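You operate a simulated robot arm through the tools that you are given. There is no shell and no other tool. Be economical: measure what you need, move in short steps, check, and stop when the job is done.

You run a simulated robot arm. Do the job below in one go: nothing can be reset, and whatever is moved stays where it is left.

## Task
Put the tall orange block and the red pad on the grey tray shelf.
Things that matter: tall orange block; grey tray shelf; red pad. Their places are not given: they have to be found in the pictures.

The check looks at the end state, three seconds after you hand in, the way a careful person would. Anything else that was tipped, shoved, dropped, spilled or broken makes it a failure.

## Robot
A 6-joint arm with a two-finger parallel gripper, fixed in place. Base frame: the origin is at the foot of the arm, x ahead of it, y to its left, z up; the work surface is at about z = 0. Units: m, degrees, N and s.
With the tool pointing down near the work surface it reaches from about 0.14 to 0.58 m from the base axis. Its first joint turns from -66.0 to 66.0 degrees. Payload 2.1 kg.
The TCP is the grasp point between the finger pads, 0.03 m short of the fingertips. In the tool frame z runs along the fingers and y along their closing line. Largest opening 0.094 m; finger width 0.028, thickness 0.01; the body of the gripper, 0.05 by 0.096 m, starts 0.055 m behind the TCP.
Orientation is that of the tool frame in the base frame, as a unit quaternion [w, x, y, z]. With the fingers straight down and closing along the base's y, the tool's x points along the base's -x, its y along +y and its z along -z.

## Interface
- The arm moves only by the tool send_rows. Its argument "targets" is a list of rows, each an object (a shift or turn left out is 0, a gripper value left out holds the last) with "delta_rot": the turn, a rotation vector about the tool's x, y, z in degrees, a list of three; "translation": the shift along the tool's x, y, z in mm, a list of three; "gripper": the opening in per cent of the stroke, from 0 (shut) to 100 (fully open). In form: [{"delta_rot": [wx, wy, wz], "translation": [x, y, z], "gripper": gripper}, ...]. A call has 1 to 20 rows; each row shifts and turns the commanded pose from where the row before left it, along the tool's axes as they then stand. Each row takes 0.2 s and may step no farther than 0.05 m and 8.6 degrees from the row before; otherwise, or with a gripper value out of range, the whole call is refused. Where a pose cannot be reached the arm comes as near as it can. A force on the tool above 40 N (or 10 N above the force at the start of the call, whichever is more), or a blocked arm, ends the call early, and 0.2 s more pass. The fingers move at their own pace (about 0.072 m/s each) and stop on an object; they squeeze with about 39 N. The grip force told is the motor's: it shows also when the fingers shut on nothing. Time passes only in rows, and 0.2 s behind the last, so rows that do not move let the fingers close. It gives the time, the measured TCP pose, the force on the tool (base axes), the opening and the grip force at its end, in the units of the frame above (readings bear some noise).
- Cameras (640 x 400 px; columns grow to the right, rows downward): "scene" is fixed at [0.0509, -0.3656, 0.4862]; the picture's right is [0.82, -0.57, 0.00], its down [-0.31, -0.45, -0.84] and it looks along [0.48, 0.69, -0.54] (base axes); focal length 303 px, centre (320, 200). "wrist" rides on the gripper at [-0.037, 0, -0.058] in the tool frame; the picture's right is [0.00, -1.00, 0.00], its down [0.97, 0.00, -0.24] and it looks along [0.24, 0.00, 0.97] (tool axes); focal length 218 px, centre (320, 200).
- snapshot(camera): a new picture of that camera. The clock stands still meanwhile.
- measure_at(camera, pixels): for up to 12 pixels [column, row] of the newest picture of that camera ("zoom" is the newest enlarged one), the place [x, y, z] in the base frame of the surface seen there, good to about 0.002 m. The clock stands still meanwhile.
- inspect(camera, box): a new picture of the part [left, top, right, bottom] of that camera's present view, enlarged. The clock stands still meanwhile.
- job_done(): hands the job in; it is judged then, once.

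Go step by step. Measure first, check grasps and placings, and put right what went wrong. The budget is 60 turns and 20 pictures, counting those below and the enlarged ones. Unless the task says otherwise, let go and move clear before handing in, and close with one line.

The tools are called after "Call:" as a command line: name --argument value ..., lists and objects as JSON in quotes. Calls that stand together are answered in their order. send_rows: Moves the arm, as the interface text tells. Its arguments: {"type":"object","properties":{"targets":{"type":"array","items":{"type":"object","properties":{"delta_rot":{"type":"array","items":{"type":"number"}},"translation":{"type":"array","items":{"type":"number"}},"gripper":{"type":"number"}}}}},"required":["targets"]} The other tools are called the same way: snapshot (camera) takes a picture; measure_at (camera, pixels) gives the place of the surface under pixels of a picture; inspect (camera, box) takes an enlarged picture of a part of a camera's view; job_done () hands the job in.

At the start:

```text
t: 0.0
position: [0.2569, 0.1337, 0.3055]
ee_rot: [-0.001, 0.0, 1.0, 0.001]
ft_force: [0.4, -0.9, 0.3]
finger_gap: 0.094
gripper_force: 0.0
```

scene: 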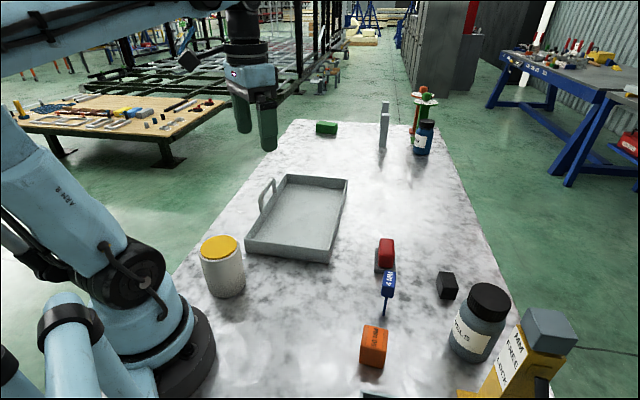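
wrist: 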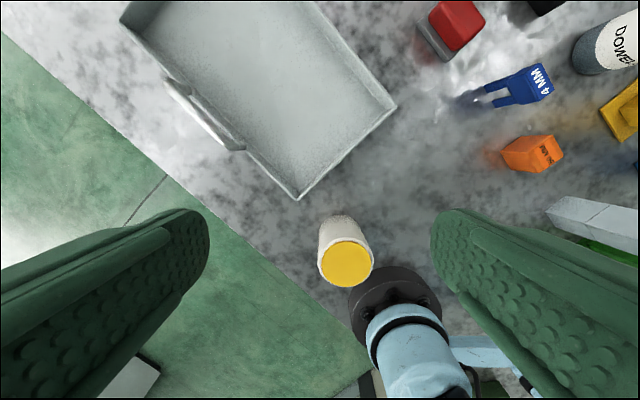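

The scene shows a grey tray around (300,215), an orange block at (374,345) and a red thing at (386,252). I'll enlarge these and measure them.

Call:
inspect --camera "scene" --box '[320, 220, 480, 380]'

Call:
measure_at --camera "scene" --pixels '[[374, 333], [372, 355], [386, 245], [386, 260], [290, 215], [250, 250], [330, 258], [345, 182], [285, 178], [268, 190], [385, 130], [388, 285]]'

Call:
inspect --camera "scene" --box '[230, 100, 450, 270]'

```text
2.50 times, centred on (400, 300) of scene
```

zoom: 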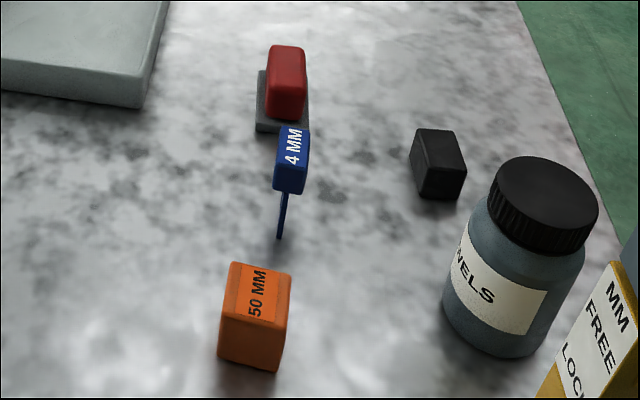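

```text
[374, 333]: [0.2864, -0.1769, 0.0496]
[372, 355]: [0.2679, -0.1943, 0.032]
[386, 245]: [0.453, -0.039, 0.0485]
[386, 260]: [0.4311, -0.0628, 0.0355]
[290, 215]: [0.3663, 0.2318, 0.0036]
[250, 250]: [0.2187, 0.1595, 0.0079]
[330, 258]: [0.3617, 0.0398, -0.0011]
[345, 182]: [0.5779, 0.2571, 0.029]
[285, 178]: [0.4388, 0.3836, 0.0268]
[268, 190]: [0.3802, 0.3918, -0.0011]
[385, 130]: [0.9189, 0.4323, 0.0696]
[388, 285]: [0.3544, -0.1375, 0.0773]
```

```text
2.35 times, centred on (340, 185) of scene
```

zoom: 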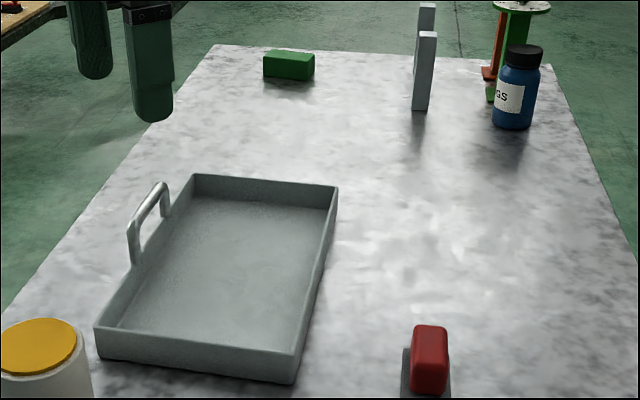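

The red block at about (0.45,-0.05) sits on a grey base; I need a closer view of it and the orange block. I'll move the wrist over them, staying high.

Call:
send_rows --targets '[{"translation": [-24, -39, 4]}, {"translation": [-24, -39, 4]}, {"translation": [-24, -39, 4]}, {"translation": [-24, -39, 4]}, {"translation": [-24, -39, 4]}, {"translation": [-20, -39, 4]}, {}]'

Call:
snapshot --camera "wrist"

```text
t: 1.6
position: [0.3977, -0.1015, 0.282]
ee_rot: [0.0, -0.001, 1.0, 0.001]
ft_force: [-0.2, -0.4, -0.3]
finger_gap: 0.094
gripper_force: 0.1
```

```text
15 pictures are left
```

wrist: 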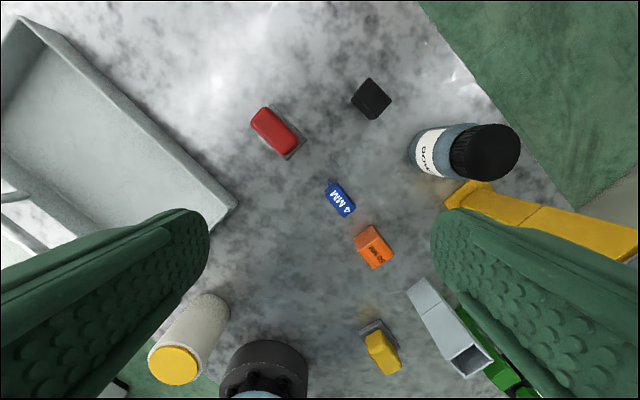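

The wrist view shows the red one at (275,132) on grey and a similar yellow one at (382,350), so these look like one-piece pads with grey bases. I'll enlarge and measure.

Call:
inspect --camera "wrist" --box '[230, 80, 420, 290]'

Call:
measure_at --camera "wrist" --pixels '[[264, 112], [256, 126], [284, 152], [297, 140], [285, 157], [305, 138], [358, 238], [377, 227], [387, 250], [370, 262], [343, 199], [330, 183]]'

```text
1.90 times, centred on (325, 185) of wrist
```

zoom: 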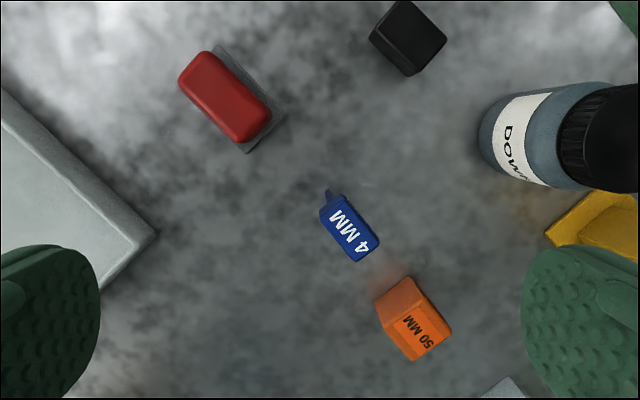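

```text
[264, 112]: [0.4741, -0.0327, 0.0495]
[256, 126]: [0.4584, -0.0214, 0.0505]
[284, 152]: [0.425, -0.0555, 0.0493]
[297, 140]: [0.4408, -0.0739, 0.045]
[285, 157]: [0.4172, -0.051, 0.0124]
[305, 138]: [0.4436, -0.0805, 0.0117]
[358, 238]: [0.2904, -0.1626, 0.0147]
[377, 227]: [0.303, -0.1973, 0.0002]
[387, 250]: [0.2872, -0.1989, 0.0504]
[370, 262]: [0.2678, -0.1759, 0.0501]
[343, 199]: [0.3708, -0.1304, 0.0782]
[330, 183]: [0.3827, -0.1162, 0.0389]
```

Orange top at zoom (415,330) and red top at zoom (225,95) need exact corners. I'll measure on the zoom.

Call:
measure_at --camera "zoom" --pixels '[[386, 318], [425, 302], [449, 330], [412, 357], [416, 330], [185, 82], [208, 56], [266, 110], [243, 138], [225, 97], [250, 150], [380, 302]]'

Call:
measure_at --camera "wrist" --pixels '[[40, 20], [237, 205], [205, 182], [110, 170], [60, 100], [150, 190], [370, 95], [382, 350], [425, 295], [180, 160], [130, 150], [140, 200]]'

```text
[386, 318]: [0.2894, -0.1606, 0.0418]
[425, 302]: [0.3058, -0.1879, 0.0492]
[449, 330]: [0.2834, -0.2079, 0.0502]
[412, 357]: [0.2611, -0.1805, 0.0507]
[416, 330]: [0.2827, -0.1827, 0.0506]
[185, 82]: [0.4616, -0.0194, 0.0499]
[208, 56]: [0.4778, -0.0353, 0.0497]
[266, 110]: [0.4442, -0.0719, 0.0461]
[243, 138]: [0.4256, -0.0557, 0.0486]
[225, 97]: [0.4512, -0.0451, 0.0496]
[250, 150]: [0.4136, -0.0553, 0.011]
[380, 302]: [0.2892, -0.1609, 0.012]
```

```text
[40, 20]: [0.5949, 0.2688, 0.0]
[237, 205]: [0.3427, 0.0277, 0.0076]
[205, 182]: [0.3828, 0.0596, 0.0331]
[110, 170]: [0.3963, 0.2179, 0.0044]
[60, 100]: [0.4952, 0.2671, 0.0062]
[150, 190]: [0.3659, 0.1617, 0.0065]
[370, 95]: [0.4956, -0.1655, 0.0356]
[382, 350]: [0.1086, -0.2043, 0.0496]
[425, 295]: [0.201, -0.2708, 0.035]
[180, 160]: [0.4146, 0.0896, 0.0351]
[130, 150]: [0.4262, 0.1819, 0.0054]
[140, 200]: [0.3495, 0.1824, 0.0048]
```

The orange block is about 33 mm square and 50 mm tall, centred at (0.2835,-0.184) with its sides at about ±45°. I'll go over it, turn 40° and come down to z 0.12.

Call:
send_rows --targets '[{"translation": [28.5, -20.6, 20], "gripper": 75}, {"translation": [28.5, -20.6, 20]}, {"translation": [28.5, -20.6, 20]}, {"translation": [28.7, -20.6, 20]}, {"delta_rot": [0, 0, -8], "translation": [0, 0, 15]}, {"delta_rot": [0, 0, -8], "translation": [0, 0, 15]}, {"delta_rot": [0, 0, -8], "translation": [0, 0, 15]}, {"delta_rot": [0, 0, -8], "translation": [0, 0, 15]}, {"delta_rot": [0, 0, -8], "translation": [0, 0, 15]}, {}]'

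Call:
snapshot --camera "wrist"

```text
t: 3.8
position: [0.2834, -0.1832, 0.126]
ee_rot: [0.001, -0.343, 0.939, 0.001]
ft_force: [-0.1, 0.9, -1.2]
finger_gap: 0.0708
gripper_force: 0.1
```

```text
13 pictures are left
```

wrist: 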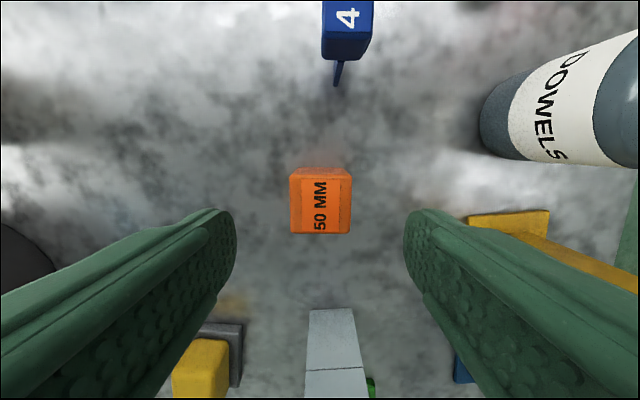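

The orange block at (320,200) is square to the fingers and centred. I'll check how close the yellow piece at (480,225) and the grey bar at (332,315) are before going down.

Call:
measure_at --camera "wrist" --pixels '[[472, 225], [545, 215], [345, 70], [325, 12], [332, 312], [332, 370], [294, 195], [350, 195], [320, 180], [320, 230], [215, 345], [500, 120]]'

```text
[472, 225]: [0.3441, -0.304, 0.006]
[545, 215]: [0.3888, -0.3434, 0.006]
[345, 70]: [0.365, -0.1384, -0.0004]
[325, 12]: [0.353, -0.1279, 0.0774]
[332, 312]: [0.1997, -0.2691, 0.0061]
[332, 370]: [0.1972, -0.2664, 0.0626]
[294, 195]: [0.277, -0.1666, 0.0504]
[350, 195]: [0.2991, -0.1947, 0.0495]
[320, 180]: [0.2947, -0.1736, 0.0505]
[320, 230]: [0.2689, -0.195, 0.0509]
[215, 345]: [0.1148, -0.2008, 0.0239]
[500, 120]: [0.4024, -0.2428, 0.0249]
```

Neighbours are all more than 0.1 m away, so it's clear. I'll go down to z≈0.038 and close.

Call:
send_rows --targets '[{"translation": [0, 0, 25]}, {"translation": [0, 0, 25]}, {"translation": [0, 0, 20]}, {"translation": [0, 0, 18]}, {}, {"gripper": 0}, {}, {}, {}, {}]'

```text
t: 6.0
position: [0.283, -0.1828, 0.0385]
ee_rot: [0.001, -0.342, 0.94, 0.001]
ft_force: [1.3, -0.3, 0.1]
finger_gap: 0.0444
gripper_force: 38.6
```

The fingers stopped at a 0.044 m gap with 38.6 N, a bit wider than I measured. I'll lift a little and look.

Call:
send_rows --targets '[{"translation": [0, 0, -10]}, {"translation": [0, 0, -20]}, {"translation": [0, 0, -30]}, {"translation": [0, 0, -30]}, {}]'

Call:
snapshot --camera "scene"

Call:
snapshot --camera "wrist"

```text
t: 7.2
position: [0.2834, -0.1821, 0.1286]
ee_rot: [0.0, -0.342, 0.94, 0.002]
ft_force: [0.5, -1.0, -6.2]
finger_gap: 0.0445
gripper_force: 38.8
```

```text
12 pictures are left
```

scene: 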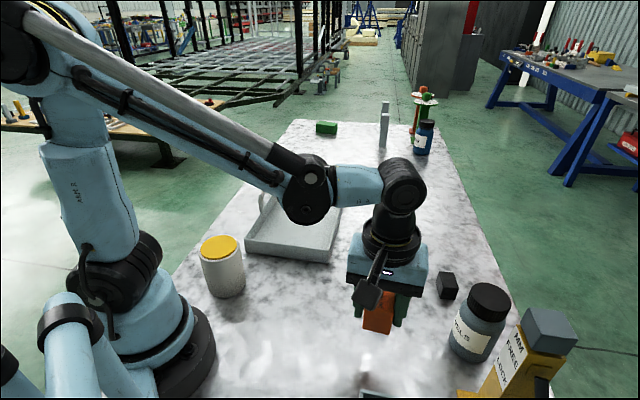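

```text
11 pictures are left
```

wrist: 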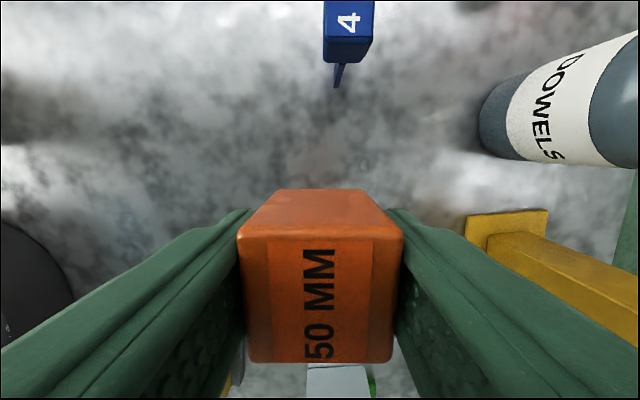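

The orange block is held squarely and lifted. I'll carry it at about z 0.16 to the point (0.362,0.146) above the tray.

Call:
send_rows --targets '[{"translation": [0, 0, -32]}, {"translation": [-27.1, 20.1, 0]}, {"translation": [-27.1, 20.1, 0]}, {"translation": [-27.1, 20.1, 0]}, {"translation": [-27.1, 20.1, 0]}, {"translation": [-27.1, 20.1, 0]}, {"translation": [-27.1, 20.1, 0]}, {"translation": [-27.1, 20.1, 0]}, {"translation": [-27.1, 20.1, 0]}, {"translation": [-27.1, 20.1, 0]}, {"translation": [-27.1, 20.1, 0]}, {}, {}]'

Call:
snapshot --camera "wrist"

```text
t: 10.0
position: [0.3603, 0.145, 0.1592]
ee_rot: [0.0, -0.344, 0.939, 0.001]
ft_force: [0.5, 0.6, -6.8]
finger_gap: 0.0442
gripper_force: 39.1
```

```text
10 pictures are left
```

wrist: 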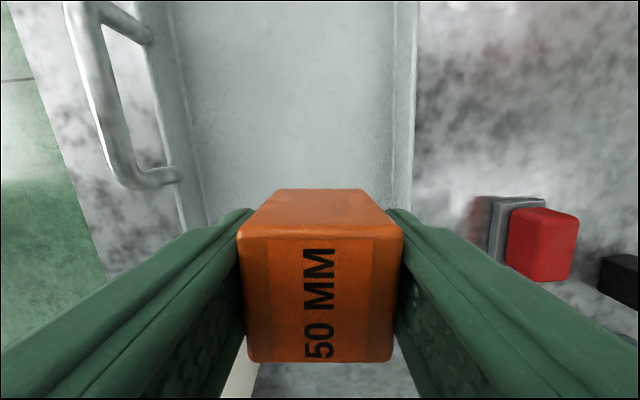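

The tray's side walls show at (185,150) and (402,100). I'll measure them to centre the block.

Call:
measure_at --camera "wrist" --pixels '[[200, 190], [190, 190], [390, 170], [400, 170], [410, 170], [300, 120], [150, 180], [300, 60], [130, 120], [230, 390], [245, 375], [265, 380]]'

```text
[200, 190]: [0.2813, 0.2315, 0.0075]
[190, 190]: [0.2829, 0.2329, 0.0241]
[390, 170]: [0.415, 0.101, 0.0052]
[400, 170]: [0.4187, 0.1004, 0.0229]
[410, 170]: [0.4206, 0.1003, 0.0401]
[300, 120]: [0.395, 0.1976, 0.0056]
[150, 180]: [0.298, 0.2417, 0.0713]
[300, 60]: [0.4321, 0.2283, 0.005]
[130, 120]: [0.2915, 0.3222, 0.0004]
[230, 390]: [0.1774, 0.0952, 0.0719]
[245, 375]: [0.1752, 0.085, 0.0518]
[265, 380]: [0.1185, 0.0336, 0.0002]
```

The block is 70 mm from the right wall and about 90 mm from the end wall, with the floor at 0.005. I'll lower it to z≈0.045, leaving it just above the floor.

Call:
send_rows --targets '[{"translation": [0, 0, 30]}, {"translation": [0, 0, 30]}, {"translation": [0, 0, 25]}, {"translation": [0, 0, 18]}, {"translation": [0, 0, 8]}, {"translation": [0, 0, 2]}, {}]'

```text
t: 11.6
position: [0.3601, 0.1452, 0.0473]
ee_rot: [0.001, -0.343, 0.939, 0.001]
ft_force: [0.7, 0.0, -6.1]
finger_gap: 0.0442
gripper_force: 39.5
```

The force still reads -6 N, so the block isn't touching yet. I'll lower it in small steps.

Call:
send_rows --targets '[{"translation": [0, 0, 1.5]}, {"translation": [0, 0, 1]}, {"translation": [0, 0, 0.7]}, {}]'

```text
t: 12.6
position: [0.3601, 0.1452, 0.0445]
ee_rot: [0.001, -0.343, 0.939, 0.001]
ft_force: [0.0, -0.9, -6.7]
finger_gap: 0.0442
gripper_force: 38.8
```

Call:
send_rows --targets '[{"translation": [0, 0, 0.7]}, {}, {"translation": [0, 0, 0.7]}, {}]'

```text
t: 13.6
position: [0.3616, 0.146, 0.0435]
ee_rot: [0.001, -0.342, 0.94, 0.001]
ft_force: [0.0, -0.2, -6.6]
finger_gap: 0.0442
gripper_force: 39.0
```

The load still reads -6.6 N at z 0.0435, so it isn't in contact. I'll go a little lower.

Call:
send_rows --targets '[{"translation": [0, 0, 0.7]}, {}, {"translation": [0, 0, 0.7]}, {}]'

```text
t: 14.6
position: [0.3611, 0.1454, 0.0396]
ee_rot: [0.001, -0.343, 0.939, 0.001]
ft_force: [4.3, -0.6, 34.4]
finger_gap: 0.0444
gripper_force: 38.8
```

The force is now +34 N, so the block is on the floor. I'll ease up 1 mm, open and rise.

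Call:
send_rows --targets '[{"translation": [0, 0, -1]}, {"gripper": 75}, {}, {}, {"translation": [0, 0, -15]}, {"translation": [0, 0, -30]}, {"translation": [0, 0, -35]}, {"translation": [0, 0, -40]}, {}]'

Call:
snapshot --camera "wrist"

```text
t: 16.6
position: [0.3609, 0.143, 0.1622]
ee_rot: [0.0, -0.343, 0.939, 0.0]
ft_force: [0.9, 0.5, 0.9]
finger_gap: 0.0705
gripper_force: 0.0
```

```text
9 pictures are left
```

wrist: 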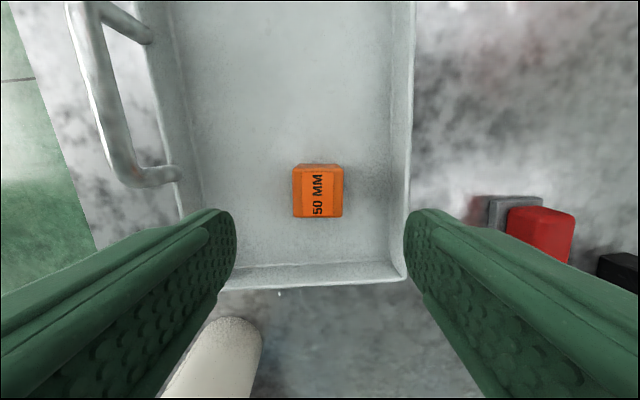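

The orange block stands upright in the tray at (318,190). Next I'll move over the red pad at (0.452,-0.046) and turn 6° more.

Call:
send_rows --targets '[{"translation": [8.5, -33.9, 0]}, {"translation": [8.5, -33.9, 0]}, {"translation": [8.5, -33.9, 0]}, {"translation": [8.6, -33.9, 0]}, {"translation": [8.6, -33.9, 0]}, {"translation": [8.6, -33.8, 0]}, {"delta_rot": [0, 0, -6], "translation": [0, 0, 20]}, {}, {}]'

Call:
snapshot --camera "wrist"

```text
t: 18.6
position: [0.4533, -0.0419, 0.1408]
ee_rot: [0.001, -0.391, 0.92, 0.0]
ft_force: [-0.4, -0.6, 0.5]
finger_gap: 0.0706
gripper_force: 0.2
```

```text
8 pictures are left
```

wrist: 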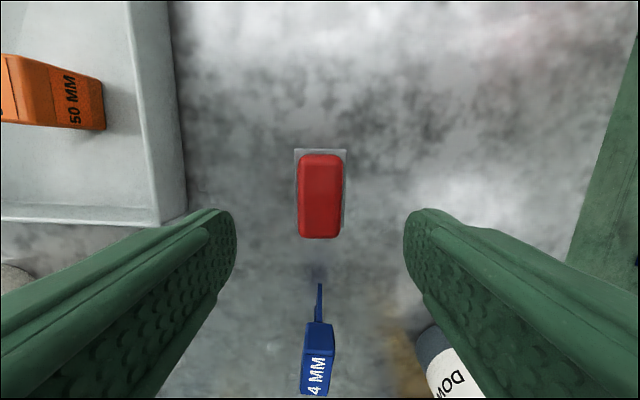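

The red pad at (320,195) lies between the fingers and nearly square to them, with its grey base just wider. I'll measure its edges and heights.

Call:
measure_at --camera "wrist" --pixels '[[300, 175], [342, 175], [300, 225], [340, 225], [320, 158], [320, 234], [320, 195], [296, 152], [345, 152], [344, 200], [318, 330], [310, 385]]'

Call:
inspect --camera "wrist" --box '[260, 130, 380, 260]'

```text
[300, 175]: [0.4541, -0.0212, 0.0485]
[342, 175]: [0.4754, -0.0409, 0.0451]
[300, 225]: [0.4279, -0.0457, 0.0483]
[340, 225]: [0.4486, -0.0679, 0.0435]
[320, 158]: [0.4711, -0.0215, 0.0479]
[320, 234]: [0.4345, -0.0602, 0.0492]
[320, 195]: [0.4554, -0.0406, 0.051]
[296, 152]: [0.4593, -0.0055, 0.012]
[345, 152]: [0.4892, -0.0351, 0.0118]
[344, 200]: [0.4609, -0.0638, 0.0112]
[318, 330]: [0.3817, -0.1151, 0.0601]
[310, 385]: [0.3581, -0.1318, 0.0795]
```

```text
3.08 times, centred on (320, 195) of wrist
```

zoom: 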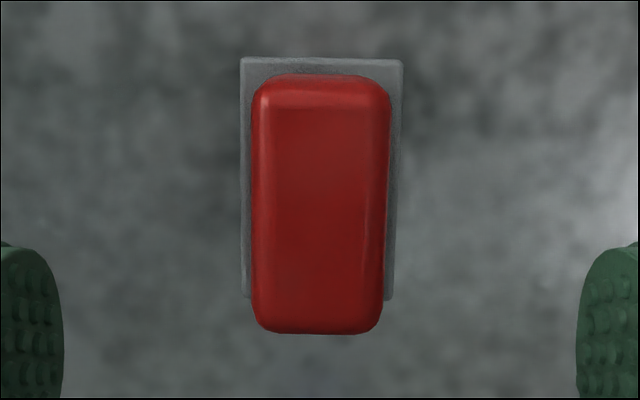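

The red part is about 29×55 mm and 50 mm high, on a 12 mm grey base, centred at (0.453,-0.041), right under the TCP. I'll go down to z≈0.048 so the fingertips clear the base, and close.

Call:
send_rows --targets '[{"translation": [0, 0, 30]}, {"translation": [0, 0, 30]}, {"translation": [0, 0, 20]}, {"translation": [0, 0, 13]}, {}, {"gripper": 0}, {}, {}, {}, {}]'

```text
t: 20.8
position: [0.4515, -0.0418, 0.0483]
ee_rot: [0.001, -0.392, 0.92, 0.001]
ft_force: [0.4, 0.1, 0.2]
finger_gap: 0.0363
gripper_force: 38.6
```

The fingers stopped at 0.036 m on the red part with 38.6 N. I'll lift it gently and look.

Call:
send_rows --targets '[{"translation": [0, 0, -5]}, {"translation": [0, 0, -15]}, {"translation": [0, 0, -30]}, {"translation": [0, 0, -30]}, {"translation": [0, 0, -35]}, {}]'

Call:
snapshot --camera "wrist"

Call:
inspect --camera "scene" --box '[300, 150, 500, 330]'

```text
t: 22.2
position: [0.4513, -0.0421, 0.1655]
ee_rot: [0.001, -0.392, 0.92, 0.0]
ft_force: [-0.2, -0.7, -2.0]
finger_gap: 0.0361
gripper_force: 39.1
```

```text
6 pictures are left
```

wrist: 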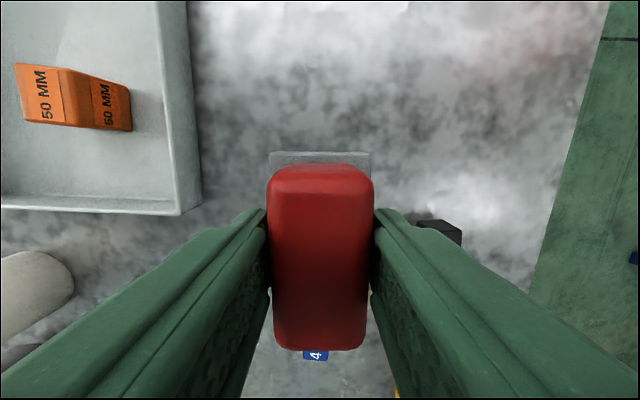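

```text
2.22 times, centred on (400, 240) of scene
```

zoom: 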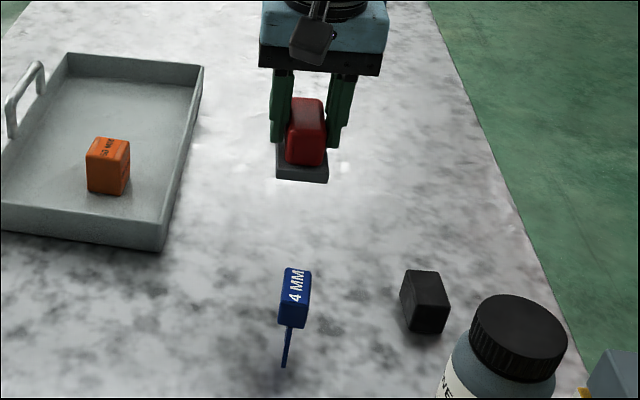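

The pad came up with its grey base as one piece. I'll carry it at z 0.165 to (0.448,0.2285) over the tray.

Call:
send_rows --targets '[{"translation": [-24, 23.8, 0]}, {"translation": [-24, 23.8, 0]}, {"translation": [-24, 23.8, 0]}, {"translation": [-24, 23.8, 0]}, {"translation": [-24, 23.8, 0]}, {"translation": [-24, 23.8, 0]}, {"translation": [-24, 23.8, 0]}, {"translation": [-24, 23.8, 0]}, {}, {}]'

Call:
snapshot --camera "wrist"

```text
t: 24.4
position: [0.4495, 0.227, 0.1648]
ee_rot: [0.001, -0.392, 0.92, 0.001]
ft_force: [-1.0, 0.3, -1.6]
finger_gap: 0.0363
gripper_force: 38.5
```

```text
4 pictures are left
```

wrist: 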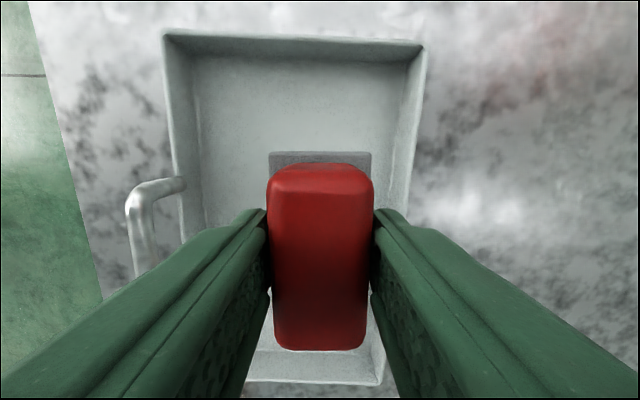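

The pad is over the tray and well inside the walls. I'll lower it to z≈0.056, just above the floor.

Call:
send_rows --targets '[{"translation": [0, 0, 30]}, {"translation": [0, 0, 30]}, {"translation": [0, 0, 25]}, {"translation": [0, 0, 16]}, {"translation": [0, 0, 7]}, {"translation": [0, 0, 2]}, {}]'

Call:
send_rows --targets '[{"translation": [0, 0, 0.7]}, {}, {"translation": [0, 0, 0.7]}, {}]'

```text
t: 26.0
position: [0.4488, 0.2273, 0.0535]
ee_rot: [0.001, -0.392, 0.92, 0.0]
ft_force: [-0.5, -0.7, -1.6]
finger_gap: 0.0363
gripper_force: 38.6
```

```text
t: 27.0
position: [0.4485, 0.2277, 0.0538]
ee_rot: [0.0, -0.392, 0.92, 0.001]
ft_force: [-5.0, -2.2, 14.9]
finger_gap: 0.0361
gripper_force: 39.3
```

The force of +15 N shows the pad is on the floor. I'll open moderately, rise and check.

Call:
send_rows --targets '[{"translation": [0, 0, -0.5]}, {"gripper": 70}, {}, {}, {"translation": [0, 0, -15]}, {"translation": [0, 0, -30]}, {"translation": [0, 0, -40]}, {"translation": [0, 0, -40]}, {"translation": [20, 0, -40]}, {}]'

Call:
snapshot --camera "wrist"

Call:
snapshot --camera "scene"

```text
t: 29.2
position: [0.4353, 0.2125, 0.2186]
ee_rot: [0.001, -0.391, 0.92, 0.0]
ft_force: [-0.3, -0.7, -0.1]
finger_gap: 0.0656
gripper_force: 0.1
```

```text
3 pictures are left
```

wrist: 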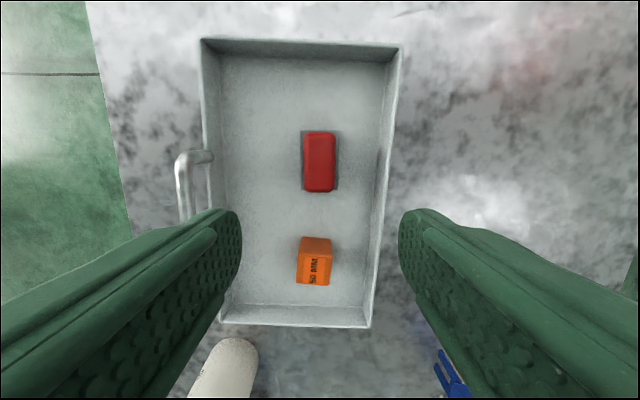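

```text
2 pictures are left
```

scene: 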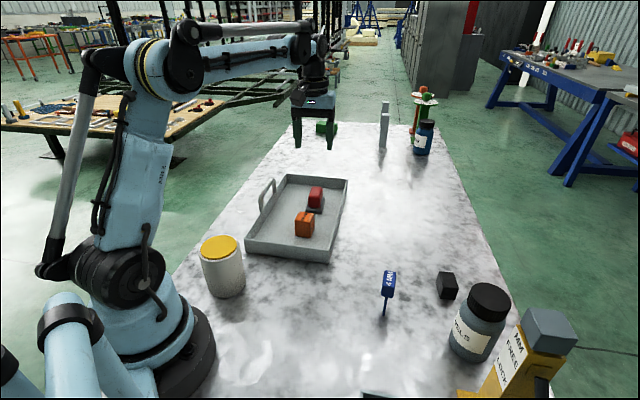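

Both pictures show the red pad and the orange block standing in the tray, in the wrist view at (320,160) and (314,262). Everything else is where it was and the gripper is clear, so I'm handing in.

Call:
job_done

```text
The job is handed in.
```

The tall orange block and the red pad are both upright in the grey tray. The gripper is clear, nothing else was disturbed, and the job is handed in.
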